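You operate a simulated robot arm through the tools that you are given. There is no shell and no other tool. Be economical: measure what you need, move in short steps, check, and stop when the job is done.

You run a simulated two-armed robot. Do the job below in one go: nothing can be reset, and whatever is moved stays where it is left.

## Task
The brown melting pot is too hot: turn it down, add a block and stir it smooth.
Fine: down to MELT; one block of its own colour; stir with the green spatula, stand it back in the teal cup; end on WARM.

The check looks at the end state, three seconds after you hand in, the way a careful person would. Anything else that was tipped, shoved, dropped, spilled or broken makes it a failure.

## Robot
Two 7-joint arms with fingered hands on one trunk, on a base that drives. Base frame: it is fixed to the floor where the robot stands at the start and does not move with it; the origin is under the middle of the robot, x ahead of it, y to its left, z up; the surface under the hand at the start is at about z = 900. Lengths are in mm, angles in rad, forces in N, time in s.
The left shoulder is at the start at [70, 157, 1389], the right one opposite. With the tool pointing down near the work surface each hand reaches from about 100 to 880 mm from the robot's upright axis, wherever it stands, measured 20 degrees to its own side. Places, roughly: dial of the brown melting pot [500, -300, 1000]; dial of the pink melting pot [500, -100, 1000]; inside of the white tray [400, -200, 900]. Payload 5 kg a hand.
Tool frame (each hand has its own): the origin (TCP) lies between the finger pads and is the grasp point; the fingertips stand 31 mm ahead of it; z points along the fingers, y is the line along which they close. The gripper opens to 156 mm. The gripper's body begins 88 mm behind the TCP. The gripper is a hand of 4 fingers: y runs from the thumb to the fingers, the wrist lies at [0, 0, -249] in the tool frame.
Orientation is told as [roll, pitch, yaw] about the base's x, y, z axes, in that order, counted from this pose: with the fingers straight down and closing along the base's y, the tool's x points along the base's -x, its y along +y and its z along -z.

## Interface
- The arms move only by the tool jog_arm. It takes "left_steps", "right_steps" or both (then of equal length, played together; a hand with none holds still); each is a list of rows, each a list of 6 numbers: the shift along the base's x, y, z in units of 300 mm (1.0 is 300 mm), then the turn, a rotation vector about the base's x, y, z in units of 120 degrees (1.0 is 120 degrees). In form: [[x, y, z, wx, wy, wz], ...]. A call has 1 to 10 rows; each row is the pose to reach, as a shift and turn from the pose commanded when the call began. A call with a number of a shift or a turn outside -1 to 1 is refused whole. Each row takes 0.2 s and may step no farther than 50 mm and 0.15 rad from the row before; otherwise, the whole call is refused. Where a pose cannot be reached the arm comes as near as it can. A force on the tool above 40 N (or 10 N above the force at the start of the call, whichever is more), or a blocked arm, ends the call early, and 0.2 s more pass. In this call time passes only in rows, and 0.2 s behind the last. It gives the time, the measured TCP pose, the force on the tool (base axes), the opening and the grip force at its end, in the units of the frame above (readings bear some noise), with the torque about the TCP (base axes, N m) and any sound that the robot's microphone picked up.
- Cameras (640 x 400 px; columns grow to the right, rows downward): "scene" is now at [138.4, -9.3, 1616.2]; the picture's right is [-0.11, -0.99, 0.00], its down [-0.59, 0.06, -0.80] and it looks along [0.80, -0.09, -0.60] (base axes); focal length 236 px, centre (320, 200). "left" rides on the left gripper at [-72, 2, -111] in its tool frame; the picture's right is [-0.02, -1.00, 0.00], its down [0.84, -0.02, -0.54] and it looks along [0.54, -0.01, 0.84] (tool axes); focal length 234 px, centre (320, 200). "right" rides on the right gripper at [72, 2, -111] in its tool frame; the picture's right is [-0.02, 1.00, 0.00], its down [-0.84, -0.02, -0.54] and it looks along [-0.54, -0.01, 0.84] (tool axes); focal length 234 px, centre (320, 200). There is no depth. A picture from a camera that has moved, and an enlarged one, comes with that camera's place and axes in the base frame and with its lens.
- snapshot(camera): a new picture of that camera. It takes no simulated time.
- move_column(by): slides the trunk up (or, below 0, down) by that many mm; the arms and the scene camera ride with it, the base frame stays. It gives what a move gives, with no picture.
- steer(legs): drives the robot by 1 to 6 legs, each [ahead, turn to the left] in mm and rad, along the robot's own axes; the way and the turn of a leg run together, so that a leg with both is an arc; at most 1500 mm and 3.142 rad a leg. The arms and the cameras ride along, it lands a little off, and it stops where it bumps. It gives what a move gives.
- finger_targets(finger1, finger2, finger3, thumb_bend, hand): sets how far each is bent, from 0 (flat) to 1 (curled in); at 0.3 the hand is open as for a grip, at 0.7 the pads meet at the TCP. One left out holds its place. A second passes; each finger stops where it meets its share of the squeeze, and holds until it gets a number again. It is the only way to open and close the hand. It gives what a move gives, with no picture; readings hold the bend of each and the force on the fingers (four entries, about 0 where the hand has none), thumb and palm.
- aim_head(pan, tilt): turns the head with the scene camera to pan (to the left, within 1.501 rad either way) and tilt (down, from -0.506 to 1.204), counted from straight ahead of the robot. It gives what a move gives.
- enlarge(camera, box): a new picture of the part [left, top, right, bottom] of that camera's present view, enlarged. It takes no simulated time.
- job_done(): hands the job in; it is judged then, once.

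Work in short steps. Places have to be worked out from the pictures, the camera data and where the tool is seen: move nearer, look again, correct. Check each grasp and each placing, and mend what went wrong. You have 120 turns and 88 pictures in all, those below and enlarged ones among them. Open the grippers and draw the arms clear of the work before you hand the job in, unless the task says otherwise; then end with one line.

The tools are called after ">>>" by a JSON object that holds its "method" and its "body". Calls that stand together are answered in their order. jog_arm: Moves the arms, as the interface text tells. Its arguments: {"type":"object","properties":{"left_steps":{"type":"array","items":{"type":"array","items":{"type":"number"}}},"right_steps":{"type":"array","items":{"type":"array","items":{"type":"number"}}}},"required":[]} The other tools are called the same way: move_column (by) slides the trunk up or down; finger_targets (finger1, finger2, finger3, thumb_bend, hand) moves the fingers one by one; steer (legs) drives the base; aim_head (pan, tilt) turns the head that bears the scene camera; snapshot (camera) takes a picture; enlarge (camera, box) takes an enlarged picture of a part of a camera's view; job_done () hands the job in.

At the start:

```text
t: 0.0
left_ee_pos: [526.8, 88.9, 1432.5]
left_tcp_rot: [0.0, 0.001, 0.0]
left_contact_force: [-0.1, 0.3, -0.4]
left_ft_torque: [0.0, 0.01, 0.0]
left_finger_gap: 156.0
left_gripper_force: 0.0
left_shape: jaw
left_bend: [0.3, 0.3, 0.3, 0.3]
left_finger forces: [0.1, 0.0, 0.1, 0.1, 0.1, 0.0]
right_ee_pos: [372.1, -257.6, 1408.8]
right_tcp_rot: [-0.001, 0.0, -0.002]
right_contact_force: [-0.3, 0.5, -0.6]
right_ft_torque: [0.01, 0.0, 0.01]
right_finger_gap: 155.9
right_gripper_force: 0.0
right_shape: jaw
right_bend: [0.3, 0.3, 0.3, 0.3]
right_finger forces: [0.0, 0.0, 0.0, 0.0, 0.1, 0.0]
trunk travel left (down, up): [-775.0, 165.0]
robot x, y, heading: [1.0, 1.0, -0.005]
head pan, tilt: [-0.108, 0.641]
```

scene: 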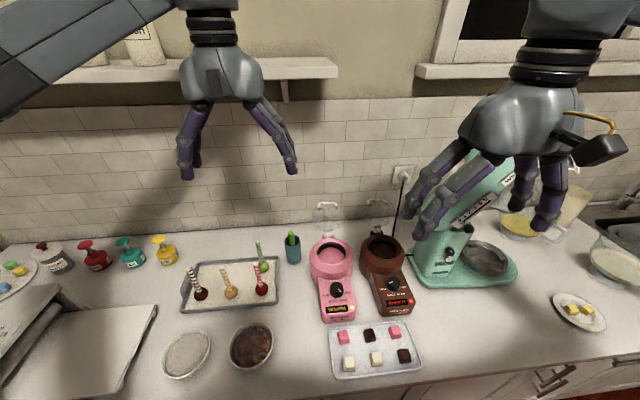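
right: 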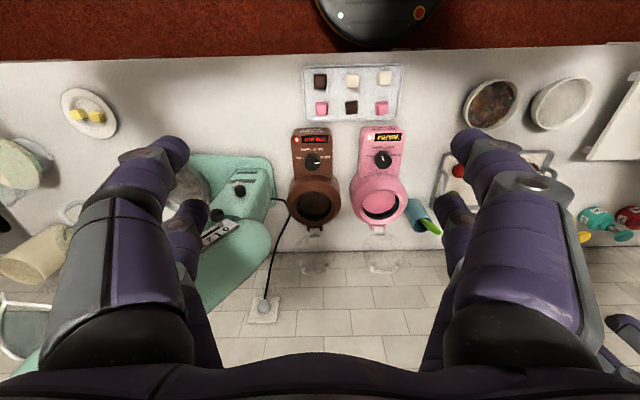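
left: 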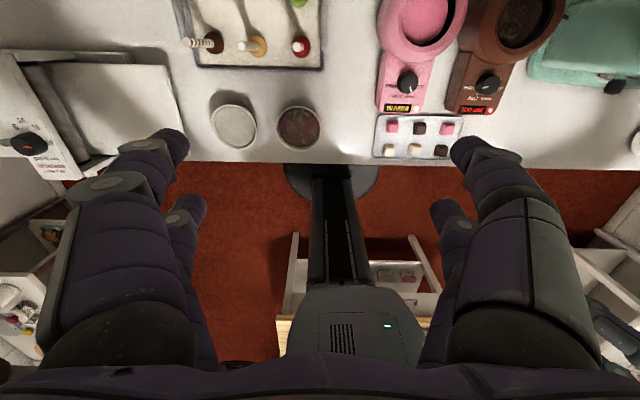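

The pots sit in front, with the tray of blocks nearer me. I enlarge the pots, dials and cup to see the labels.

>>> {"method": "enlarge", "body": {"camera": "scene", "box": [270, 210, 430, 310]}}

>>> {"method": "enlarge", "body": {"camera": "right", "box": [270, 50, 450, 250]}}

```text
4.00 times, centred on (350, 260) of scene
camera zoom: at [138.4, -9.3, 1616.2], right [-0.11, -0.99, 0.0], down [-0.59, 0.06, -0.8], along [0.8, -0.09, -0.6], focal length 944 px, centre (200, -40)
```

zoom: 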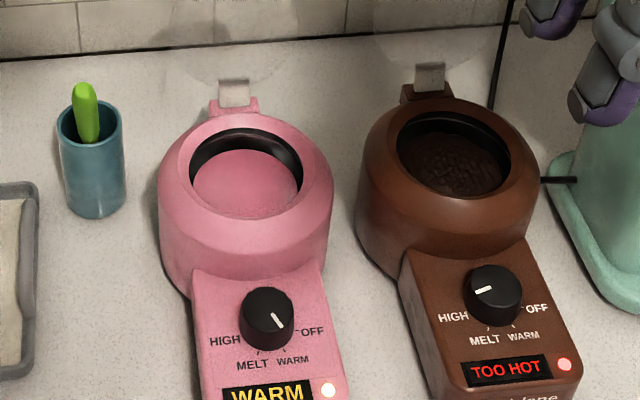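

```text
2.00 times, centred on (360, 150) of right
camera zoom: at [299.9, -256.4, 1520.6], right [0.03, 1.0, 0.0], down [0.84, -0.02, 0.54], along [0.54, -0.01, -0.84], focal length 468 px, centre (240, 300)
```

zoom: 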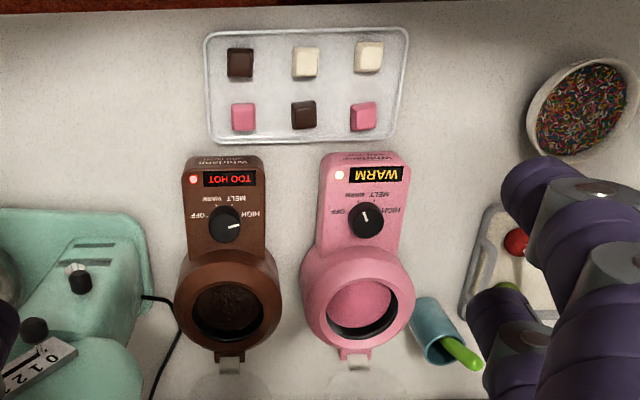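

The brown dial knob triangulates to about (527, -275, 997) and the pot mouth to about (648, -281, 1000). I lower the right hand over the dial for a closer look.

>>> {"method": "jog_arm", "body": {"right_steps": [[0.083, -0.01, -0.12, 0, 0, 0], [0.167, -0.02, -0.24, 0, 0, 0], [0.25, -0.03, -0.36, 0, 0, 0], [0.333, -0.04, -0.48, 0, 0, 0], [0.417, -0.05, -0.6, 0, 0, 0], [0.5, -0.06, -0.72, 0, 0, 0]]}}

>>> {"method": "snapshot", "body": {"camera": "right"}}

>>> {"method": "snapshot", "body": {"camera": "scene"}}

```text
t: 1.4
left_ee_pos: [530.4, 88.8, 1429.9]
left_tcp_rot: [0.0, 0.001, -0.001]
left_contact_force: [1.1, 0.1, -0.8]
left_ft_torque: [0.02, 0.01, 0.02]
left_finger_gap: 155.7
left_gripper_force: 0.0
left_shape: jaw
left_bend: [0.3, 0.3, 0.3, 0.3]
left_finger forces: [0.1, 0.1, 0.0, 0.0, 0.0, 0.0]
right_ee_pos: [525.1, -277.6, 1191.1]
right_tcp_rot: [-0.001, 0.0, -0.003]
right_contact_force: [0.8, -0.6, 0.3]
right_ft_torque: [-0.02, 0.02, -0.01]
right_finger_gap: 155.7
right_gripper_force: 0.0
right_shape: jaw
right_bend: [0.3, 0.3, 0.3, 0.3]
right_finger forces: [0.1, 0.0, 0.0, 0.0, 0.0, 0.0]
trunk travel left (down, up): [-775.0, 165.0]
robot x, y, heading: [3.1, -2.2, -0.0]
head pan, tilt: [-0.108, 0.641]
```

```text
82 pictures are left
camera right: at [452.7, -275.3, 1303.0], right [0.03, 1.0, 0.0], down [0.84, -0.02, 0.54], along [0.54, -0.01, -0.84], focal length 234 px, centre (320, 200)
```

right: 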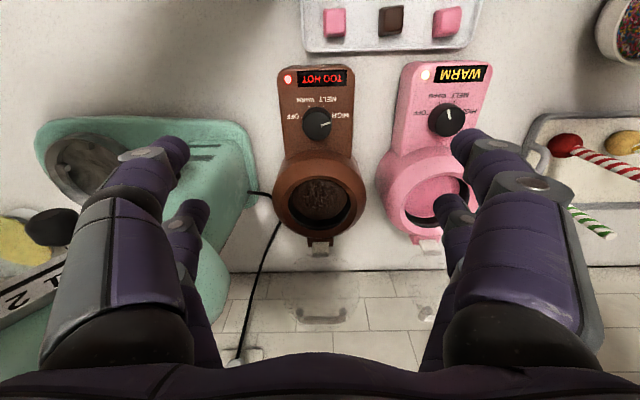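

```text
81 pictures are left
camera scene: at [141.0, -9.0, 1616.0], right [-0.11, -0.99, 0.0], down [-0.6, 0.06, -0.8], along [0.8, -0.09, -0.6], focal length 236 px, centre (320, 200)
```

scene: 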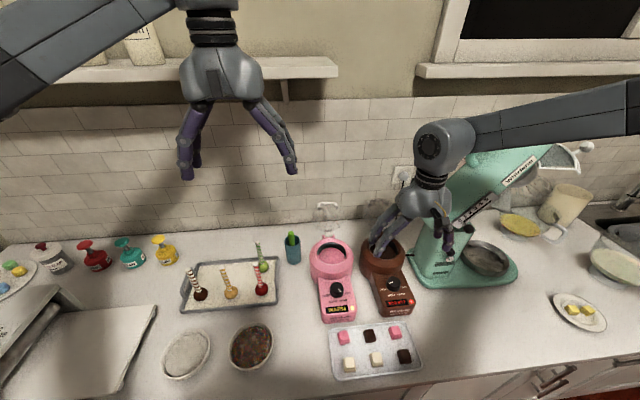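

The hand is about 200 mm above the dial. I enlarge the dial face to read pointer and label angles.

>>> {"method": "enlarge", "body": {"camera": "right", "box": [260, 50, 380, 160]}}

>>> {"method": "enlarge", "body": {"camera": "scene", "box": [300, 220, 440, 310]}}

```text
3.64 times, centred on (320, 105) of right
camera zoom: at [452.7, -275.3, 1303.0], right [0.03, 1.0, 0.0], down [0.84, -0.02, 0.54], along [0.54, -0.01, -0.84], focal length 852 px, centre (320, 546)
```

zoom: 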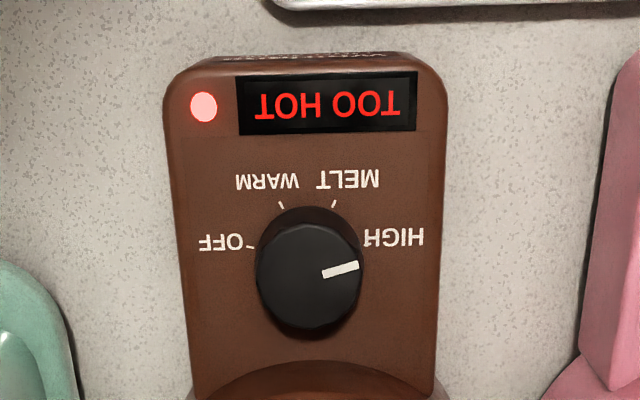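

```text
4.44 times, centred on (370, 265) of scene
camera zoom: at [141.0, -9.0, 1616.0], right [-0.11, -0.99, 0.0], down [-0.6, 0.06, -0.8], along [0.8, -0.09, -0.6], focal length 1049 px, centre (98, -89)
```

zoom: 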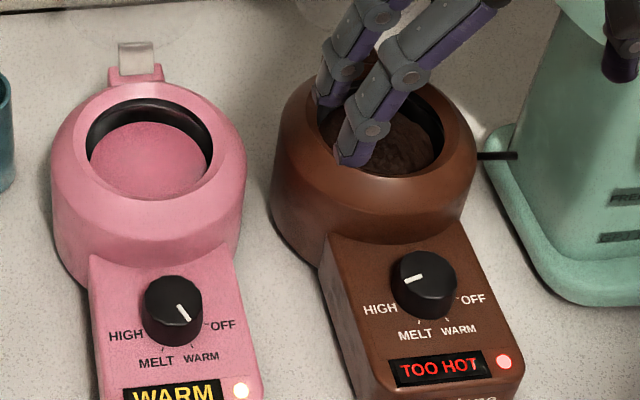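

Ticks are about 47° apart, and the turn from HIGH to MELT is counter-clockwise seen from above. I part-close the hand to see how the fingers sit around the knob.

>>> {"method": "finger_targets", "body": {"hand": "right", "finger1": 0.5, "finger2": 0.5, "finger3": 0.5, "thumb_bend": 0.5}}

>>> {"method": "snapshot", "body": {"camera": "right"}}

>>> {"method": "enlarge", "body": {"camera": "scene", "box": [340, 100, 500, 320]}}

```text
t: 2.4
left_ee_pos: [526.9, 87.7, 1431.7]
left_tcp_rot: [0.0, 0.001, 0.0]
left_contact_force: [-0.2, -0.1, 0.5]
left_ft_torque: [0.0, 0.0, -0.01]
left_finger_gap: 156.1
left_gripper_force: 0.0
left_shape: jaw
left_bend: [0.3, 0.3, 0.3, 0.3]
left_finger forces: [0.1, 0.1, 0.0, 0.0, 0.1, 0.1]
right_ee_pos: [521.6, -276.9, 1192.2]
right_tcp_rot: [-0.001, -0.002, -0.001]
right_contact_force: [0.4, -0.3, 0.0]
right_ft_torque: [0.01, 0.02, 0.04]
right_finger_gap: 81.9
right_gripper_force: 0.0
right_shape: fingers
right_bend: [0.5, 0.5, 0.5, 0.5]
right_finger forces: [0.0, 0.1, 0.0, 0.1, 0.0, 0.0]
trunk travel left (down, up): [-775.0, 165.0]
robot x, y, heading: [-1.6, -0.2, -0.001]
head pan, tilt: [-0.108, 0.641]
```

```text
78 pictures are left
camera right: at [449.9, -275.3, 1304.3], right [0.03, 1.0, 0.0], down [0.84, -0.02, 0.55], along [0.54, -0.01, -0.84], focal length 234 px, centre (320, 200)
```

right: 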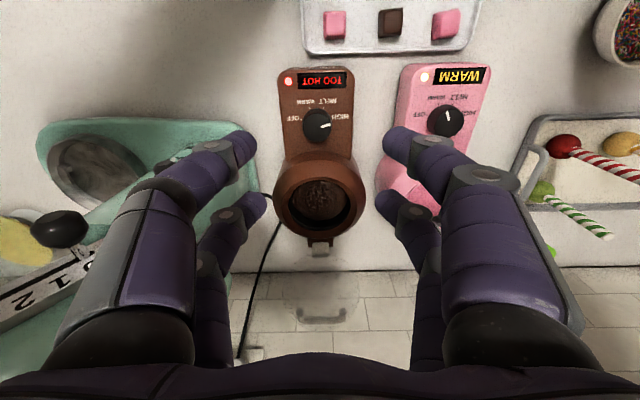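

```text
1.82 times, centred on (420, 210) of scene
camera zoom: at [137.9, -9.4, 1616.3], right [-0.11, -0.99, 0.0], down [-0.59, 0.06, -0.8], along [0.8, -0.09, -0.6], focal length 429 px, centre (138, 182)
```

zoom: 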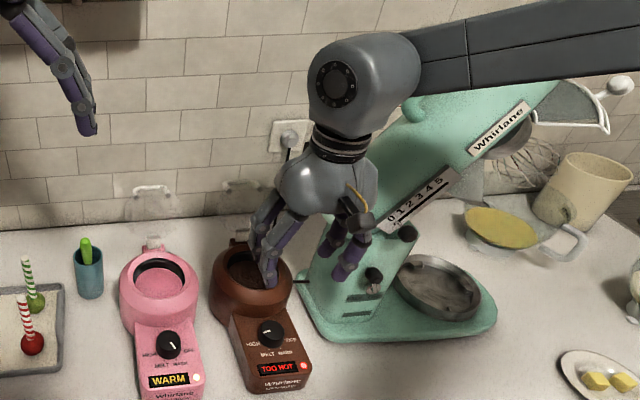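

Four digits show, two on each side. I open finger1 and finger3 slightly differently to learn which digit is which.

>>> {"method": "finger_targets", "body": {"hand": "right", "finger1": 0.3, "finger2": 0.6, "finger3": 0.1, "thumb_bend": 0.5}}

>>> {"method": "snapshot", "body": {"camera": "right"}}

```text
t: 3.4
left_ee_pos: [527.9, 88.5, 1431.9]
left_tcp_rot: [0.0, 0.0, 0.001]
left_contact_force: [-0.1, -0.2, -0.2]
left_ft_torque: [-0.03, -0.01, -0.01]
left_finger_gap: 155.8
left_gripper_force: 0.1
left_shape: jaw
left_bend: [0.3, 0.3, 0.3, 0.3]
left_finger forces: [0.0, 0.1, 0.1, 0.0, 0.0, 0.0]
right_ee_pos: [521.4, -276.8, 1191.8]
right_tcp_rot: [0.001, -0.001, -0.002]
right_contact_force: [-0.3, -0.9, 0.0]
right_ft_torque: [-0.02, -0.01, -0.01]
right_finger_gap: 120.2
right_gripper_force: 0.0
right_shape: fingers
right_bend: [0.3, 0.6, 0.1, 0.5]
right_finger forces: [0.0, 0.1, 0.1, 0.1, 0.0, 0.0]
trunk travel left (down, up): [-775.0, 165.0]
robot x, y, heading: [1.9, -1.5, 0.003]
head pan, tilt: [-0.108, 0.641]
```

```text
76 pictures are left
camera right: at [450.2, -275.3, 1304.2], right [0.03, 1.0, 0.0], down [0.84, -0.02, 0.54], along [0.54, -0.01, -0.84], focal length 234 px, centre (320, 200)
```

right: 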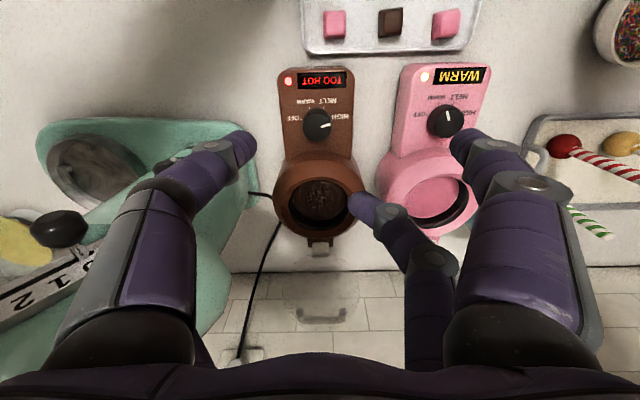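

Finger1 opposes the thumb on the near side (tool x about +22), and finger2 opposes finger3 on the far side. I set all to 0.5 (gap 82 mm), turn to -23° yaw and come down to about 1070 over the knob.

>>> {"method": "finger_targets", "body": {"hand": "right", "finger1": 0.5, "finger2": 0.5, "finger3": 0.5, "thumb_bend": 0.5}}

>>> {"method": "jog_arm", "body": {"right_steps": [[0.014, -0.004, -0.13, 0, 0, -0.064], [0.028, -0.008, -0.26, 0, 0, -0.128], [0.043, -0.012, -0.4, 0, 0, -0.192]]}}

>>> {"method": "snapshot", "body": {"camera": "right"}}

>>> {"method": "enlarge", "body": {"camera": "scene", "box": [330, 150, 490, 320]}}

```text
t: 4.4
left_ee_pos: [528.0, 88.0, 1431.0]
left_tcp_rot: [0.002, 0.001, 0.0]
left_contact_force: [0.0, -0.1, 0.0]
left_ft_torque: [0.0, -0.03, -0.04]
left_finger_gap: 156.0
left_gripper_force: 0.1
left_shape: jaw
left_bend: [0.3, 0.3, 0.3, 0.3]
left_finger forces: [0.1, 0.1, 0.0, 0.1, 0.0, 0.1]
right_ee_pos: [521.1, -276.3, 1191.9]
right_tcp_rot: [-0.001, 0.001, -0.001]
right_contact_force: [0.1, 0.1, -0.8]
right_ft_torque: [0.01, -0.03, 0.01]
right_finger_gap: 81.3
right_gripper_force: 0.1
right_shape: fingers
right_bend: [0.5, 0.5, 0.5, 0.5]
right_finger forces: [0.0, 0.0, 0.1, 0.0, 0.0, 0.0]
trunk travel left (down, up): [-775.0, 165.0]
robot x, y, heading: [-2.3, -0.6, -0.001]
head pan, tilt: [-0.108, 0.641]
```

```text
t: 5.2
left_ee_pos: [530.1, 86.8, 1431.6]
left_tcp_rot: [0.0, 0.001, 0.0]
left_contact_force: [0.0, -0.4, -0.9]
left_ft_torque: [0.0, 0.01, 0.01]
left_finger_gap: 155.9
left_gripper_force: 0.1
left_shape: jaw
left_bend: [0.3, 0.3, 0.3, 0.3]
left_finger forces: [0.0, 0.0, 0.0, 0.0, 0.0, 0.0]
right_ee_pos: [534.6, -280.6, 1071.6]
right_tcp_rot: [0.003, 0.0, -0.405]
right_contact_force: [0.5, 0.4, 0.0]
right_ft_torque: [0.01, 0.01, -0.01]
right_finger_gap: 81.3
right_gripper_force: 0.0
right_shape: fingers
right_bend: [0.5, 0.5, 0.5, 0.5]
right_finger forces: [0.0, 0.1, 0.0, 0.1, 0.1, 0.0]
trunk travel left (down, up): [-775.0, 165.0]
robot x, y, heading: [-0.6, 2.1, 0.001]
head pan, tilt: [-0.108, 0.641]
```

```text
75 pictures are left
camera right: at [469.4, -250.3, 1182.9], right [0.42, 0.91, 0.0], down [0.76, -0.35, 0.54], along [0.5, -0.23, -0.84], focal length 234 px, centre (320, 200)
```

right: 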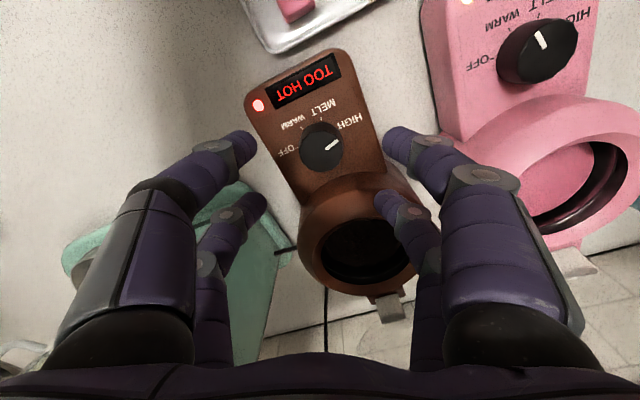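

```text
2.35 times, centred on (410, 235) of scene
camera zoom: at [139.9, -10.2, 1616.2], right [-0.11, -0.99, 0.0], down [-0.59, 0.07, -0.8], along [0.8, -0.09, -0.6], focal length 555 px, centre (108, 118)
```

zoom: 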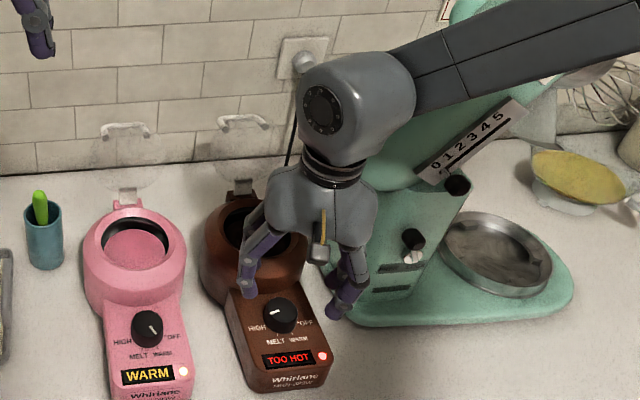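

The knob top comes out near (537, -279, 986). I centre over it and go down to 1025, then look.

>>> {"method": "jog_arm", "body": {"right_steps": [[0.008, 0.004, -0.08, 0, 0, 0], [0.008, 0.004, -0.155, 0, 0, 0]]}}

>>> {"method": "snapshot", "body": {"camera": "right"}}

>>> {"method": "enlarge", "body": {"camera": "scene", "box": [340, 220, 440, 310]}}

```text
t: 5.8
left_ee_pos: [530.5, 87.6, 1431.3]
left_tcp_rot: [0.001, 0.002, -0.001]
left_contact_force: [0.9, -0.6, 0.1]
left_ft_torque: [-0.01, 0.05, 0.02]
left_finger_gap: 155.9
left_gripper_force: 0.0
left_shape: jaw
left_bend: [0.3, 0.3, 0.3, 0.3]
left_finger forces: [0.0, 0.0, 0.1, 0.1, 0.0, 0.1]
right_ee_pos: [538.2, -279.0, 1024.8]
right_tcp_rot: [-0.002, -0.002, -0.404]
right_contact_force: [0.2, -0.1, -0.6]
right_ft_torque: [-0.02, 0.04, 0.0]
right_finger_gap: 81.5
right_gripper_force: 0.0
right_shape: fingers
right_bend: [0.5, 0.5, 0.5, 0.5]
right_finger forces: [0.1, 0.0, 0.0, 0.0, 0.0, 0.0]
trunk travel left (down, up): [-775.0, 165.0]
robot x, y, heading: [-0.4, -2.0, -0.002]
head pan, tilt: [-0.108, 0.641]
```

```text
73 pictures are left
camera right: at [473.0, -249.2, 1136.9], right [0.41, 0.91, 0.0], down [0.76, -0.35, 0.54], along [0.5, -0.23, -0.84], focal length 234 px, centre (320, 200)
```

right: 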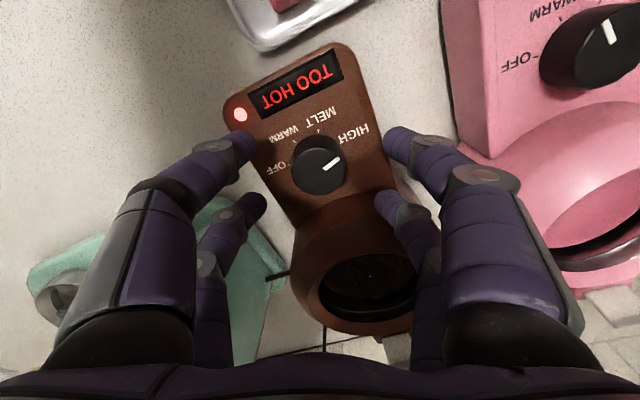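

```text
4.44 times, centred on (390, 265) of scene
camera zoom: at [140.5, -10.1, 1616.1], right [-0.11, -0.99, 0.0], down [-0.59, 0.07, -0.8], along [0.8, -0.09, -0.6], focal length 1049 px, centre (9, -89)
```

zoom: 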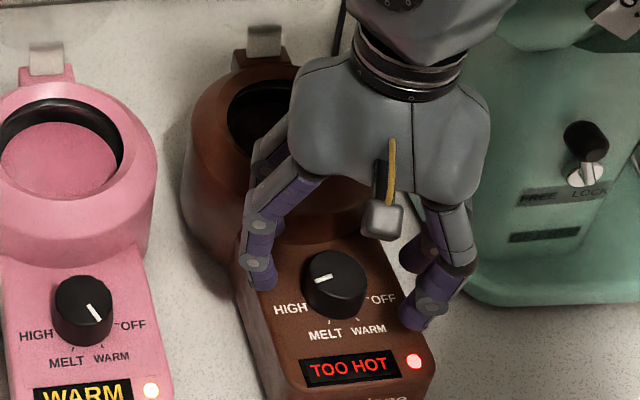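

The TCP lines up with the knob axis within about 2 mm. I lower to 1000 and look.

>>> {"method": "jog_arm", "body": {"right_steps": [[-0.003, 0, -0.045, 0, 0, 0], [-0.003, 0, -0.083, 0, 0, 0]]}}

>>> {"method": "enlarge", "body": {"camera": "scene", "box": [340, 220, 440, 310]}}

>>> {"method": "enlarge", "body": {"camera": "right", "box": [220, 50, 420, 250]}}

```text
t: 6.4
left_ee_pos: [528.9, 87.6, 1432.5]
left_tcp_rot: [0.001, 0.0, 0.0]
left_contact_force: [1.0, -0.6, 0.7]
left_ft_torque: [-0.01, 0.02, -0.03]
left_finger_gap: 156.0
left_gripper_force: 0.0
left_shape: jaw
left_bend: [0.3, 0.3, 0.3, 0.3]
left_finger forces: [0.0, 0.1, 0.1, 0.1, 0.1, 0.0]
right_ee_pos: [536.1, -278.7, 1001.9]
right_tcp_rot: [0.002, 0.0, -0.402]
right_contact_force: [-0.2, -0.3, 1.8]
right_ft_torque: [-0.03, -0.03, 0.02]
right_finger_gap: 81.5
right_gripper_force: 0.9
right_shape: fingers
right_bend: [0.5, 0.5, 0.5, 0.5]
right_finger forces: [0.0, 0.4, 1.1, 0.1, 0.1, 0.0]
trunk travel left (down, up): [-775.0, 165.0]
robot x, y, heading: [0.4, 0.6, 0.004]
head pan, tilt: [-0.108, 0.641]
```

```text
4.44 times, centred on (390, 265) of scene
camera zoom: at [139.1, -9.5, 1616.3], right [-0.11, -0.99, 0.0], down [-0.59, 0.06, -0.8], along [0.8, -0.09, -0.6], focal length 1049 px, centre (9, -89)
```

zoom: 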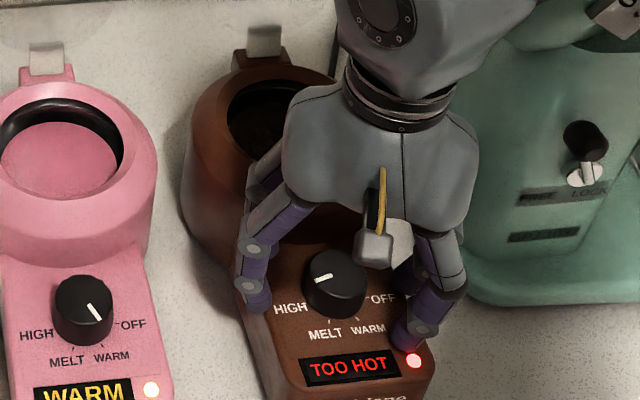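

```text
2.00 times, centred on (320, 150) of right
camera zoom: at [471.6, -248.7, 1113.2], right [0.41, 0.91, 0.0], down [0.76, -0.35, 0.54], along [0.5, -0.22, -0.84], focal length 468 px, centre (320, 300)
```

zoom: 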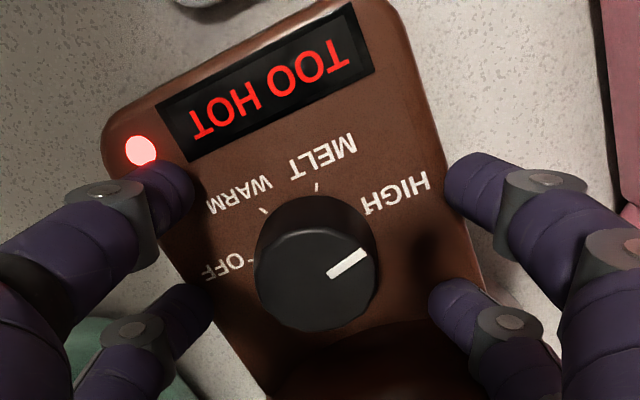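

Finger2 and finger3 just touch the console (about 1 N), so the tips are at the face. I lift 4 mm and close around the knob.

>>> {"method": "jog_arm", "body": {"right_steps": [[0, 0, 0.015, 0, 0, 0]]}}

>>> {"method": "finger_targets", "body": {"hand": "right", "finger1": 0.64, "finger2": 0.64, "finger3": 0.64, "thumb_bend": 0.64}}

>>> {"method": "enlarge", "body": {"camera": "right", "box": [220, 50, 420, 250]}}

```text
t: 6.8
left_ee_pos: [528.0, 88.0, 1432.3]
left_tcp_rot: [0.0, -0.001, 0.001]
left_contact_force: [-0.4, 0.4, -1.7]
left_ft_torque: [-0.02, 0.02, 0.01]
left_finger_gap: 155.6
left_gripper_force: 0.0
left_shape: jaw
left_bend: [0.3, 0.3, 0.3, 0.3]
left_finger forces: [0.0, 0.0, 0.0, 0.0, 0.0, 0.0]
right_ee_pos: [536.8, -278.6, 1005.2]
right_tcp_rot: [0.0, 0.0, -0.401]
right_contact_force: [0.0, -0.1, -0.2]
right_ft_torque: [0.0, 0.01, 0.0]
right_finger_gap: 81.1
right_gripper_force: 0.0
right_shape: fingers
right_bend: [0.5, 0.5, 0.5, 0.5]
right_finger forces: [0.0, 0.0, 0.0, 0.0, 0.0, 0.1]
trunk travel left (down, up): [-775.0, 165.0]
robot x, y, heading: [-1.7, 2.0, 0.002]
head pan, tilt: [-0.108, 0.641]
```

```text
t: 7.8
left_ee_pos: [527.2, 89.2, 1432.5]
left_tcp_rot: [0.0, -0.001, 0.002]
left_contact_force: [-0.5, 0.9, 0.3]
left_ft_torque: [-0.02, 0.02, -0.01]
left_finger_gap: 156.3
left_gripper_force: 0.0
left_shape: jaw
left_bend: [0.3, 0.3, 0.3, 0.3]
left_finger forces: [0.1, 0.0, 0.1, 0.0, 0.0, 0.0]
right_ee_pos: [536.8, -280.1, 1006.1]
right_tcp_rot: [-0.001, 0.001, -0.402]
right_contact_force: [0.6, -1.6, -0.5]
right_ft_torque: [0.01, -0.01, -0.03]
right_finger_gap: 27.0
right_gripper_force: 0.9
right_shape: fingers
right_bend: [0.64, 0.63, 0.63, 0.64]
right_finger forces: [0.0, 0.5, 1.1, 0.0, 0.0, 0.0]
trunk travel left (down, up): [-775.0, 165.0]
robot x, y, heading: [-5.2, -0.7, -0.001]
head pan, tilt: [-0.108, 0.641]
```

```text
2.00 times, centred on (320, 150) of right
camera zoom: at [471.2, -248.8, 1117.7], right [0.41, 0.91, 0.0], down [0.76, -0.35, 0.54], along [0.5, -0.23, -0.84], focal length 468 px, centre (320, 300)
```

zoom: 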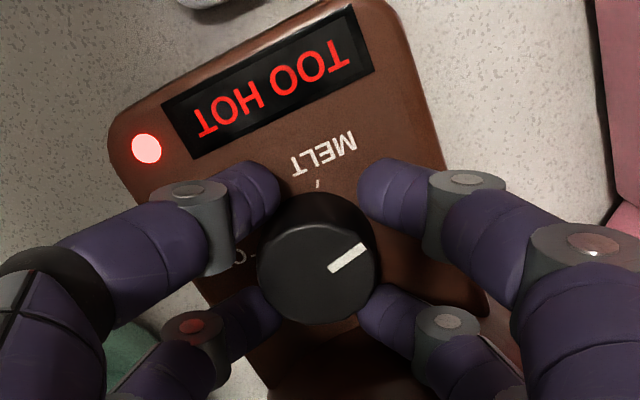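

The far pair touches the knob lightly, the near pair not yet. I close further for a firm four-point hold.

>>> {"method": "finger_targets", "body": {"hand": "right", "finger1": 0.69, "finger2": 0.67, "finger3": 0.67, "thumb_bend": 0.69}}

>>> {"method": "enlarge", "body": {"camera": "right", "box": [220, 50, 420, 250]}}

```text
t: 8.8
left_ee_pos: [527.9, 87.4, 1432.4]
left_tcp_rot: [-0.001, -0.001, 0.0]
left_contact_force: [0.0, 0.3, -0.6]
left_ft_torque: [0.01, 0.0, -0.01]
left_finger_gap: 155.8
left_gripper_force: 0.0
left_shape: jaw
left_bend: [0.3, 0.3, 0.3, 0.3]
left_finger forces: [0.1, 0.0, 0.0, 0.0, 0.1, 0.0]
right_ee_pos: [536.4, -279.0, 1006.2]
right_tcp_rot: [-0.001, -0.002, -0.403]
right_contact_force: [0.3, -1.6, 0.5]
right_ft_torque: [-0.03, 0.0, 0.01]
right_finger_gap: 8.3
right_gripper_force: 2.4
right_shape: fingers
right_bend: [0.69, 0.64, 0.63, 0.69]
right_finger forces: [0.0, 2.1, 2.9, 0.0, 0.0, 0.0]
trunk travel left (down, up): [-775.0, 165.0]
robot x, y, heading: [0.6, 2.6, 0.001]
head pan, tilt: [-0.108, 0.641]
```

```text
2.00 times, centred on (320, 150) of right
camera zoom: at [471.3, -248.9, 1117.7], right [0.41, 0.91, 0.0], down [0.76, -0.35, 0.54], along [0.5, -0.23, -0.84], focal length 468 px, centre (320, 300)
```

zoom: 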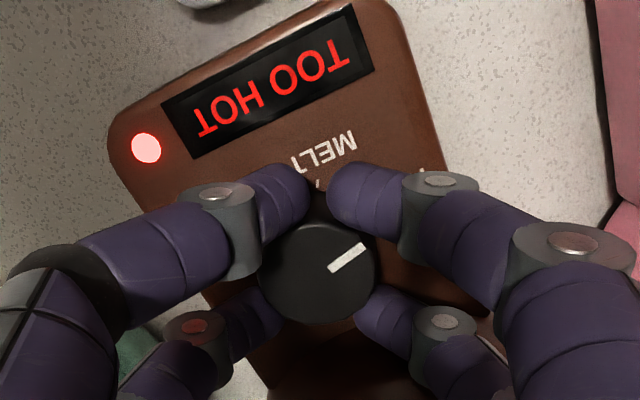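

The two pairs straddle the knob rather than grip it. I'll use only finger2/finger3 centred on the knob: reopen, shift the hand back along its own x by about 19 mm, then close that pair.

>>> {"method": "finger_targets", "body": {"hand": "right", "finger1": 0.48, "finger2": 0.5, "finger3": 0.5, "thumb_bend": 0.48}}

>>> {"method": "jog_arm", "body": {"right_steps": [[-0.028, 0.012, 0.0, 0, 0, 0], [-0.057, 0.023, 0.0, 0, 0, 0]]}}

>>> {"method": "finger_targets", "body": {"hand": "right", "finger2": 0.66, "finger3": 0.66}}

>>> {"method": "enlarge", "body": {"camera": "right", "box": [220, 50, 420, 250]}}

```text
t: 9.8
left_ee_pos: [526.6, 89.3, 1432.5]
left_tcp_rot: [0.0, 0.0, 0.0]
left_contact_force: [0.8, -0.7, 0.1]
left_ft_torque: [0.0, 0.01, -0.01]
left_finger_gap: 156.0
left_gripper_force: 0.0
left_shape: jaw
left_bend: [0.3, 0.3, 0.3, 0.3]
left_finger forces: [0.0, 0.0, 0.0, 0.0, 0.1, 0.0]
right_ee_pos: [536.0, -278.8, 1006.0]
right_tcp_rot: [0.0, 0.0, -0.402]
right_contact_force: [0.2, 0.4, -0.8]
right_ft_torque: [-0.02, -0.02, 0.02]
right_finger_gap: 88.1
right_gripper_force: 0.1
right_shape: fingers
right_bend: [0.48, 0.5, 0.5, 0.48]
right_finger forces: [0.0, 0.1, 0.1, 0.0, 0.1, 0.0]
trunk travel left (down, up): [-775.0, 165.0]
robot x, y, heading: [-1.8, 0.1, -0.0]
head pan, tilt: [-0.108, 0.641]
```

```text
t: 10.4
left_ee_pos: [527.1, 88.4, 1433.1]
left_tcp_rot: [0.001, 0.001, -0.001]
left_contact_force: [0.4, 0.4, -1.1]
left_ft_torque: [0.01, -0.04, -0.01]
left_finger_gap: 155.7
left_gripper_force: 0.0
left_shape: jaw
left_bend: [0.3, 0.3, 0.3, 0.3]
left_finger forces: [0.1, 0.0, 0.0, 0.1, 0.1, 0.1]
right_ee_pos: [519.3, -271.4, 1007.1]
right_tcp_rot: [-0.001, 0.0, -0.403]
right_contact_force: [-0.7, -0.1, 0.2]
right_ft_torque: [0.01, 0.0, -0.01]
right_finger_gap: 88.5
right_gripper_force: 0.1
right_shape: fingers
right_bend: [0.48, 0.5, 0.5, 0.48]
right_finger forces: [0.0, 0.1, 0.0, 0.0, 0.0, 0.0]
trunk travel left (down, up): [-775.0, 165.0]
robot x, y, heading: [-1.3, 2.1, -0.001]
head pan, tilt: [-0.108, 0.641]
```

```text
t: 11.4
left_ee_pos: [527.9, 87.3, 1432.1]
left_tcp_rot: [-0.001, 0.001, -0.001]
left_contact_force: [1.0, 0.6, -1.4]
left_ft_torque: [-0.02, 0.0, 0.0]
left_finger_gap: 155.9
left_gripper_force: 0.2
left_shape: jaw
left_bend: [0.3, 0.3, 0.3, 0.3]
left_finger forces: [0.0, 0.1, 0.0, 0.0, 0.0, 0.0]
right_ee_pos: [518.7, -271.1, 1006.5]
right_tcp_rot: [-0.001, 0.001, -0.403]
right_contact_force: [-0.5, -0.4, 0.5]
right_ft_torque: [0.01, 0.07, 0.0]
right_finger_gap: 88.2
right_gripper_force: 4.4
right_shape: fingers
right_bend: [0.48, 0.61, 0.6, 0.48]
right_finger forces: [0.0, 4.5, 5.2, 0.0, 0.1, 0.0]
trunk travel left (down, up): [-775.0, 165.0]
robot x, y, heading: [-2.8, -3.2, 0.003]
head pan, tilt: [-0.108, 0.641]
```

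```text
2.00 times, centred on (320, 150) of right
camera zoom: at [453.6, -241.6, 1117.7], right [0.41, 0.91, 0.0], down [0.76, -0.35, 0.54], along [0.5, -0.23, -0.84], focal length 468 px, centre (320, 300)
```

zoom: 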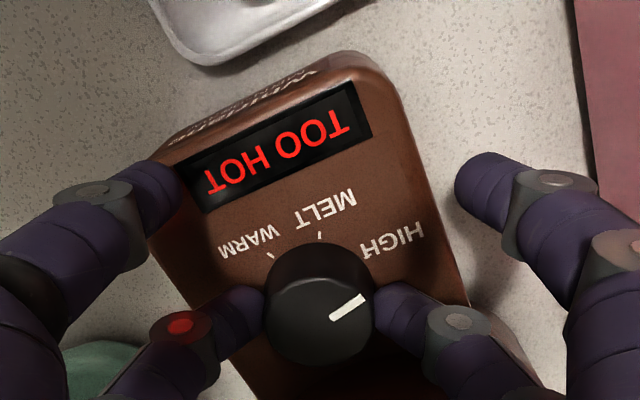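

Finger2/3 hold the knob centrally with about 5 N each. I tighten a little and turn +47° about the knob axis.

>>> {"method": "finger_targets", "body": {"hand": "right", "finger2": 0.7, "finger3": 0.7}}

>>> {"method": "jog_arm", "body": {"right_steps": [[-0.0032, -0.009, 0, 0, 0, 0.0653], [-0.0051, -0.0184, 0, 0, 0, 0.1307], [-0.0057, -0.028, 0, 0, 0, 0.196], [-0.0049, -0.0374, 0, 0, 0, 0.2613], [-0.0029, -0.0469, 0, 0, 0, 0.3266], [0.0004, -0.0558, 0, 0, 0, 0.392]]}}

>>> {"method": "enlarge", "body": {"camera": "right", "box": [220, 50, 420, 250]}}

```text
t: 12.4
left_ee_pos: [527.8, 87.8, 1433.1]
left_tcp_rot: [0.001, 0.0, 0.001]
left_contact_force: [0.0, -0.1, -0.8]
left_ft_torque: [-0.01, -0.01, -0.01]
left_finger_gap: 155.8
left_gripper_force: 0.0
left_shape: jaw
left_bend: [0.3, 0.3, 0.3, 0.3]
left_finger forces: [0.0, 0.0, 0.0, 0.0, 0.0, 0.1]
right_ee_pos: [518.6, -272.0, 1005.9]
right_tcp_rot: [0.001, 0.002, -0.403]
right_contact_force: [-1.1, 0.1, 0.0]
right_ft_torque: [0.0, 0.05, -0.02]
right_finger_gap: 88.3
right_gripper_force: 7.1
right_shape: fingers
right_bend: [0.48, 0.61, 0.6, 0.48]
right_finger forces: [0.0, 7.1, 7.1, 0.1, 0.1, 0.0]
trunk travel left (down, up): [-775.0, 165.0]
robot x, y, heading: [-2.1, -3.7, 0.004]
head pan, tilt: [-0.108, 0.641]
```

```text
t: 13.8
left_ee_pos: [526.6, 85.9, 1431.6]
left_tcp_rot: [0.0, 0.0, -0.001]
left_contact_force: [-1.1, -0.2, -0.1]
left_ft_torque: [0.02, 0.02, -0.01]
left_finger_gap: 155.9
left_gripper_force: 0.0
left_shape: jaw
left_bend: [0.3, 0.3, 0.3, 0.3]
left_finger forces: [0.0, 0.1, 0.0, 0.0, 0.1, 0.1]
right_ee_pos: [518.3, -289.6, 1005.8]
right_tcp_rot: [-0.002, -0.001, 0.418]
right_contact_force: [-2.3, -3.5, -0.5]
right_ft_torque: [-0.11, 0.07, -0.03]
right_finger_gap: 88.8
right_gripper_force: 7.9
right_shape: fingers
right_bend: [0.48, 0.62, 0.6, 0.48]
right_finger forces: [0.0, 6.7, 9.0, 0.0, 0.0, 0.1]
trunk travel left (down, up): [-775.0, 165.0]
robot x, y, heading: [-4.2, -0.8, -0.001]
head pan, tilt: [-0.108, 0.641]
```

```text
2.00 times, centred on (320, 150) of right
camera zoom: at [452.3, -317.4, 1117.6], right [-0.39, 0.92, 0.0], down [0.77, 0.32, 0.54], along [0.5, 0.21, -0.84], focal length 468 px, centre (320, 300)
```

zoom: 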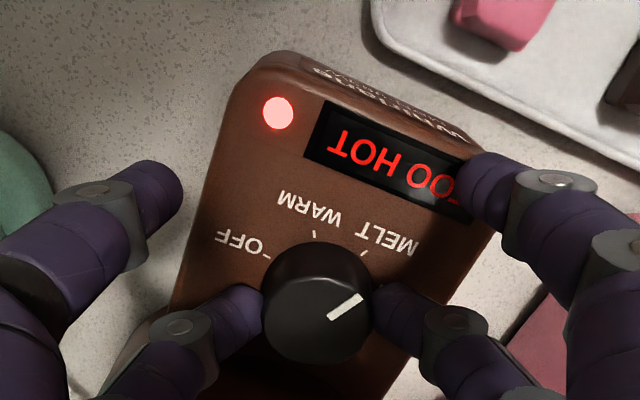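

The knob turned with the hand. I open finger2/3 and raise straight up to check pointer against the ticks.

>>> {"method": "finger_targets", "body": {"hand": "right", "finger2": 0.48, "finger3": 0.48}}

>>> {"method": "jog_arm", "body": {"right_steps": [[0, 0, 0.15, 0, 0, 0], [0, 0, 0.25, 0, 0, 0]]}}

>>> {"method": "enlarge", "body": {"camera": "right", "box": [240, 50, 400, 210]}}

>>> {"method": "enlarge", "body": {"camera": "scene", "box": [340, 220, 440, 310]}}

```text
t: 14.8
left_ee_pos: [527.9, 87.9, 1432.5]
left_tcp_rot: [0.0, 0.0, -0.001]
left_contact_force: [0.7, -0.2, -0.4]
left_ft_torque: [0.02, 0.02, -0.02]
left_finger_gap: 155.8
left_gripper_force: 0.1
left_shape: jaw
left_bend: [0.3, 0.3, 0.3, 0.3]
left_finger forces: [0.1, 0.1, 0.1, 0.0, 0.1, 0.0]
right_ee_pos: [519.2, -287.8, 1005.7]
right_tcp_rot: [-0.001, 0.001, 0.416]
right_contact_force: [0.8, 0.2, 0.5]
right_ft_torque: [-0.01, -0.01, 0.0]
right_finger_gap: 88.4
right_gripper_force: 0.1
right_shape: fingers
right_bend: [0.48, 0.48, 0.48, 0.48]
right_finger forces: [0.0, 0.1, 0.1, 0.0, 0.1, 0.1]
trunk travel left (down, up): [-775.0, 165.0]
robot x, y, heading: [-1.7, -1.8, 0.001]
head pan, tilt: [-0.108, 0.641]
```

```text
t: 15.4
left_ee_pos: [525.5, 89.3, 1432.3]
left_tcp_rot: [0.0, -0.001, 0.001]
left_contact_force: [0.4, 0.2, -0.2]
left_ft_torque: [-0.03, -0.03, -0.01]
left_finger_gap: 155.9
left_gripper_force: 0.0
left_shape: jaw
left_bend: [0.3, 0.3, 0.3, 0.3]
left_finger forces: [0.0, 0.1, 0.0, 0.0, 0.1, 0.0]
right_ee_pos: [518.6, -286.4, 1082.0]
right_tcp_rot: [0.0, 0.0, 0.416]
right_contact_force: [-0.5, 0.6, 0.3]
right_ft_torque: [-0.02, 0.01, 0.03]
right_finger_gap: 88.4
right_gripper_force: 0.1
right_shape: fingers
right_bend: [0.48, 0.48, 0.48, 0.48]
right_finger forces: [0.0, 0.1, 0.1, 0.0, 0.1, 0.1]
trunk travel left (down, up): [-775.0, 165.0]
robot x, y, heading: [-8.1, -0.2, 0.002]
head pan, tilt: [-0.108, 0.641]
```

```text
2.50 times, centred on (320, 130) of right
camera zoom: at [451.5, -314.6, 1193.8], right [-0.38, 0.92, 0.0], down [0.77, 0.32, 0.54], along [0.5, 0.21, -0.84], focal length 585 px, centre (320, 375)
```

zoom: 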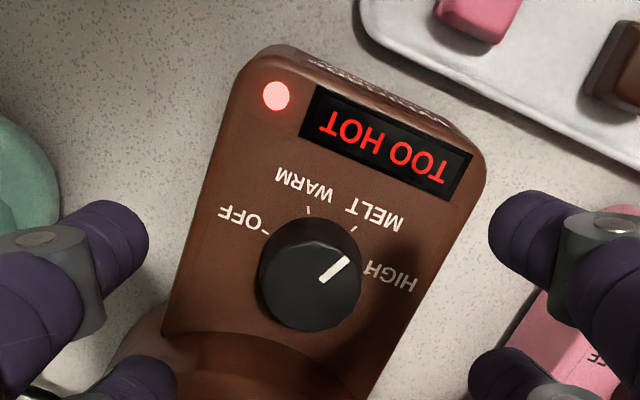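

```text
4.44 times, centred on (390, 265) of scene
camera zoom: at [136.7, -8.4, 1616.3], right [-0.11, -0.99, 0.0], down [-0.59, 0.06, -0.8], along [0.8, -0.09, -0.6], focal length 1049 px, centre (9, -89)
```

zoom: 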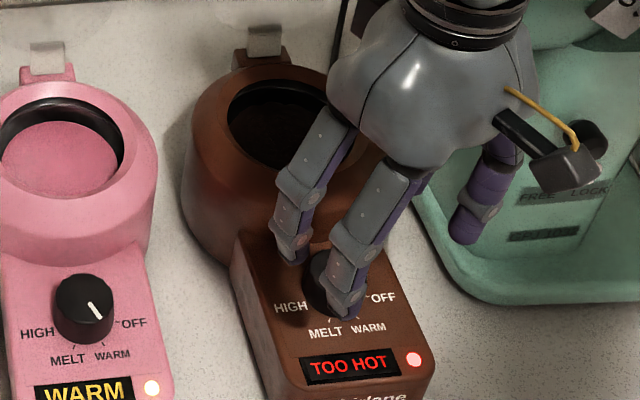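

The pointer now sits about on the MELT tick. Next is the block: dark block A is at about (421, -181, 925). I test the near pair fully flat, to see if it lifts out of the way.

>>> {"method": "finger_targets", "body": {"hand": "right", "finger1": 0, "thumb_bend": 0}}

>>> {"method": "enlarge", "body": {"camera": "scene", "box": [330, 160, 490, 320]}}

>>> {"method": "snapshot", "body": {"camera": "right"}}

```text
t: 16.4
left_ee_pos: [528.0, 87.0, 1431.7]
left_tcp_rot: [0.001, -0.001, -0.001]
left_contact_force: [0.9, 0.3, -0.6]
left_ft_torque: [-0.01, 0.02, -0.01]
left_finger_gap: 155.6
left_gripper_force: 0.0
left_shape: jaw
left_bend: [0.3, 0.3, 0.3, 0.3]
left_finger forces: [0.0, 0.1, 0.0, 0.0, 0.0, 0.0]
right_ee_pos: [518.3, -286.8, 1080.8]
right_tcp_rot: [0.001, 0.001, 0.417]
right_contact_force: [0.9, 0.4, -0.8]
right_ft_torque: [0.02, 0.02, 0.0]
right_finger_gap: 226.7
right_gripper_force: 0.0
right_shape: fingers
right_bend: [0.0, 0.48, 0.48, 0.0]
right_finger forces: [0.0, 0.0, 0.0, 0.0, 0.0, 0.1]
trunk travel left (down, up): [-775.0, 165.0]
robot x, y, heading: [4.5, 1.0, 0.001]
head pan, tilt: [-0.108, 0.641]
```

```text
2.50 times, centred on (410, 240) of scene
camera zoom: at [138.4, -9.4, 1616.2], right [-0.11, -0.99, 0.0], down [-0.59, 0.06, -0.8], along [0.8, -0.09, -0.6], focal length 590 px, centre (95, 100)
```

zoom: 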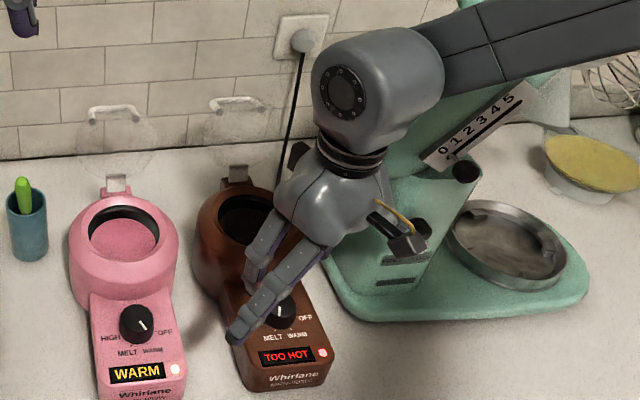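

```text
62 pictures are left
camera right: at [452.8, -315.3, 1192.9], right [-0.38, 0.92, 0.0], down [0.77, 0.32, 0.54], along [0.5, 0.21, -0.84], focal length 234 px, centre (320, 200)
```

right: 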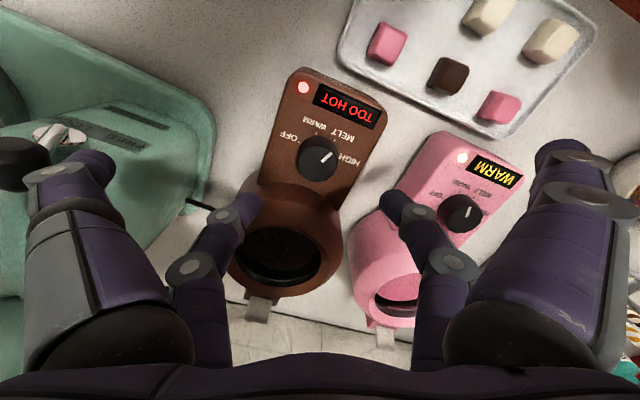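

Flat fingers only splay wide, and the thumb nearly reaches the mixer. I bring the near pair back to 0.47 and move over dark block A with yaw 0.

>>> {"method": "finger_targets", "body": {"hand": "right", "finger1": 0.48, "finger2": 0.5, "finger3": 0.5, "thumb_bend": 0.48}}

>>> {"method": "jog_arm", "body": {"right_steps": [[-0.098, 0.088, 0, 0, 0, -0.05], [-0.197, 0.176, 0, 0, 0, -0.1], [-0.295, 0.265, -0.05, 0, 0, -0.15], [-0.393, 0.353, -0.1, 0, 0, -0.199]]}}

>>> {"method": "snapshot", "body": {"camera": "right"}}

>>> {"method": "enlarge", "body": {"camera": "scene", "box": [310, 230, 450, 390]}}

```text
t: 17.4
left_ee_pos: [527.9, 87.7, 1432.2]
left_tcp_rot: [0.001, -0.001, 0.0]
left_contact_force: [0.8, 0.0, -0.3]
left_ft_torque: [0.04, 0.01, -0.01]
left_finger_gap: 156.2
left_gripper_force: 0.2
left_shape: jaw
left_bend: [0.3, 0.3, 0.3, 0.3]
left_finger forces: [0.0, 0.1, 0.0, 0.1, 0.0, 0.0]
right_ee_pos: [519.4, -287.8, 1080.7]
right_tcp_rot: [0.002, 0.001, 0.417]
right_contact_force: [0.2, 1.0, -0.6]
right_ft_torque: [-0.03, -0.02, 0.0]
right_finger_gap: 89.7
right_gripper_force: 0.2
right_shape: fingers
right_bend: [0.48, 0.5, 0.5, 0.48]
right_finger forces: [0.1, 0.0, 0.0, 0.0, 0.0, 0.1]
trunk travel left (down, up): [-775.0, 165.0]
robot x, y, heading: [-1.9, -0.8, 0.001]
head pan, tilt: [-0.108, 0.641]
```

```text
t: 18.4
left_ee_pos: [527.7, 89.4, 1431.1]
left_tcp_rot: [-0.002, 0.001, 0.0]
left_contact_force: [0.1, 0.1, -0.6]
left_ft_torque: [-0.05, 0.02, 0.02]
left_finger_gap: 155.9
left_gripper_force: 0.0
left_shape: jaw
left_bend: [0.3, 0.3, 0.3, 0.3]
left_finger forces: [0.0, 0.0, 0.1, 0.0, 0.0, 0.0]
right_ee_pos: [401.8, -181.3, 1050.3]
right_tcp_rot: [-0.001, -0.001, 0.001]
right_contact_force: [-0.7, -0.7, 0.4]
right_ft_torque: [-0.02, -0.01, -0.03]
right_finger_gap: 89.3
right_gripper_force: 0.1
right_shape: fingers
right_bend: [0.48, 0.5, 0.5, 0.48]
right_finger forces: [0.0, 0.0, 0.0, 0.1, 0.0, 0.0]
trunk travel left (down, up): [-775.0, 165.0]
robot x, y, heading: [-3.8, 0.6, 0.001]
head pan, tilt: [-0.108, 0.641]
```

```text
61 pictures are left
camera right: at [328.8, -179.8, 1162.6], right [0.02, 1.0, 0.0], down [0.84, -0.02, 0.55], along [0.55, -0.01, -0.84], focal length 234 px, centre (320, 200)
```

right: 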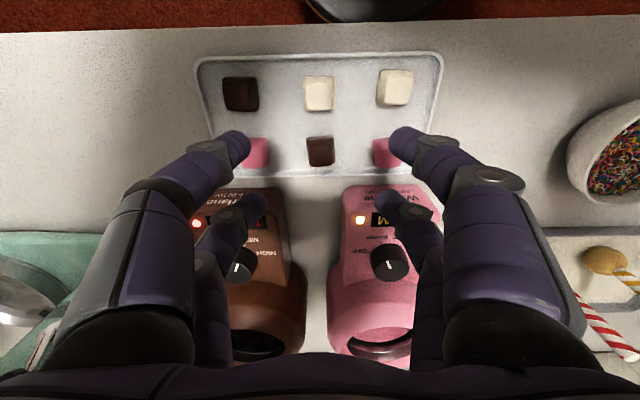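

```text
2.50 times, centred on (380, 310) of scene
camera zoom: at [138.6, -7.9, 1616.3], right [-0.11, -0.99, 0.0], down [-0.59, 0.06, -0.8], along [0.8, -0.09, -0.6], focal length 590 px, centre (170, -75)
```

zoom: 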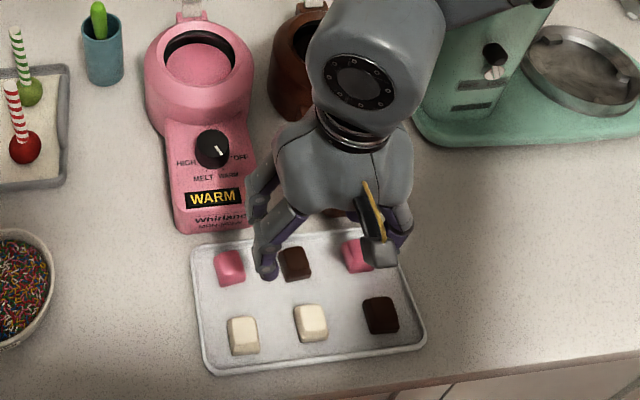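

The two dark blocks may differ in shade; I enlarge to compare them and the pot's chocolate.

>>> {"method": "enlarge", "body": {"camera": "right", "box": [210, 60, 410, 180]}}

```text
3.20 times, centred on (310, 120) of right
camera zoom: at [328.8, -179.8, 1162.6], right [0.02, 1.0, 0.0], down [0.84, -0.02, 0.55], along [0.55, -0.01, -0.84], focal length 749 px, centre (352, 456)
```

zoom: 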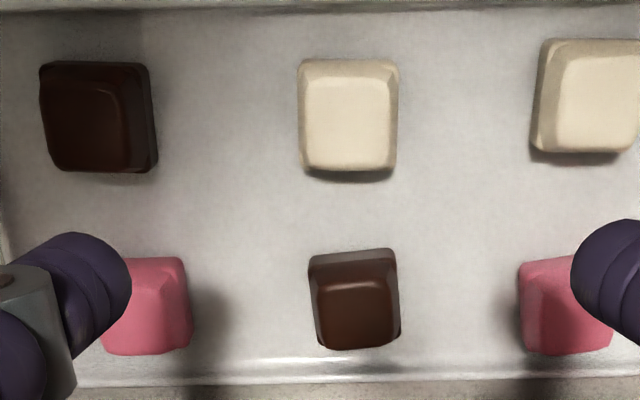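

Both dark blocks appear to be the same kind, the sheen differs by angle. I narrow the far pair and descend over A to TCP 948.

>>> {"method": "finger_targets", "body": {"hand": "right", "finger2": 0.54, "finger3": 0.54}}

>>> {"method": "jog_arm", "body": {"right_steps": [[0, 0, -0.15, 0, 0, 0], [0, 0, -0.28, 0, 0, 0], [0, 0, -0.34, 0, 0, 0]]}}

>>> {"method": "snapshot", "body": {"camera": "right"}}

```text
t: 19.4
left_ee_pos: [527.2, 87.0, 1432.8]
left_tcp_rot: [-0.001, 0.001, 0.0]
left_contact_force: [0.2, -0.3, 0.0]
left_ft_torque: [-0.03, 0.0, 0.0]
left_finger_gap: 155.9
left_gripper_force: 0.2
left_shape: jaw
left_bend: [0.3, 0.3, 0.3, 0.3]
left_finger forces: [0.1, 0.0, 0.1, 0.1, 0.0, 0.0]
right_ee_pos: [400.1, -184.1, 1050.7]
right_tcp_rot: [0.0, 0.0, 0.001]
right_contact_force: [0.4, -0.4, 0.0]
right_ft_torque: [-0.04, 0.0, -0.02]
right_finger_gap: 89.3
right_gripper_force: 0.1
right_shape: fingers
right_bend: [0.48, 0.54, 0.54, 0.48]
right_finger forces: [0.1, 0.0, 0.0, 0.1, 0.1, 0.1]
trunk travel left (down, up): [-775.0, 165.0]
robot x, y, heading: [-0.2, -2.4, 0.003]
head pan, tilt: [-0.108, 0.641]
```

```text
t: 20.2
left_ee_pos: [526.0, 87.3, 1432.4]
left_tcp_rot: [0.001, 0.001, 0.001]
left_contact_force: [0.6, 0.2, 0.5]
left_ft_torque: [-0.03, 0.01, 0.01]
left_finger_gap: 155.8
left_gripper_force: 0.1
left_shape: jaw
left_bend: [0.3, 0.3, 0.3, 0.3]
left_finger forces: [0.0, 0.0, 0.0, 0.0, 0.0, 0.0]
right_ee_pos: [400.6, -182.2, 947.7]
right_tcp_rot: [-0.001, 0.001, -0.001]
right_contact_force: [0.4, 0.3, 0.5]
right_ft_torque: [0.0, 0.03, 0.0]
right_finger_gap: 89.1
right_gripper_force: 0.1
right_shape: fingers
right_bend: [0.48, 0.54, 0.54, 0.48]
right_finger forces: [0.0, 0.1, 0.0, 0.0, 0.1, 0.0]
trunk travel left (down, up): [-775.0, 165.0]
robot x, y, heading: [-2.0, -3.3, 0.0]
head pan, tilt: [-0.108, 0.641]
```

```text
58 pictures are left
camera right: at [328.5, -180.2, 1060.1], right [0.02, 1.0, 0.0], down [0.84, -0.02, 0.55], along [0.55, -0.01, -0.84], focal length 234 px, centre (320, 200)
```

right: 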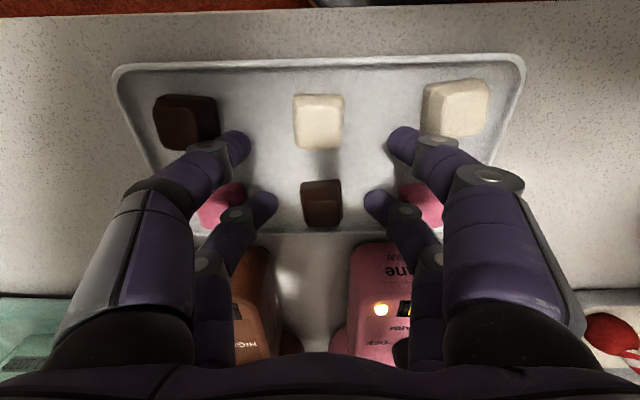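

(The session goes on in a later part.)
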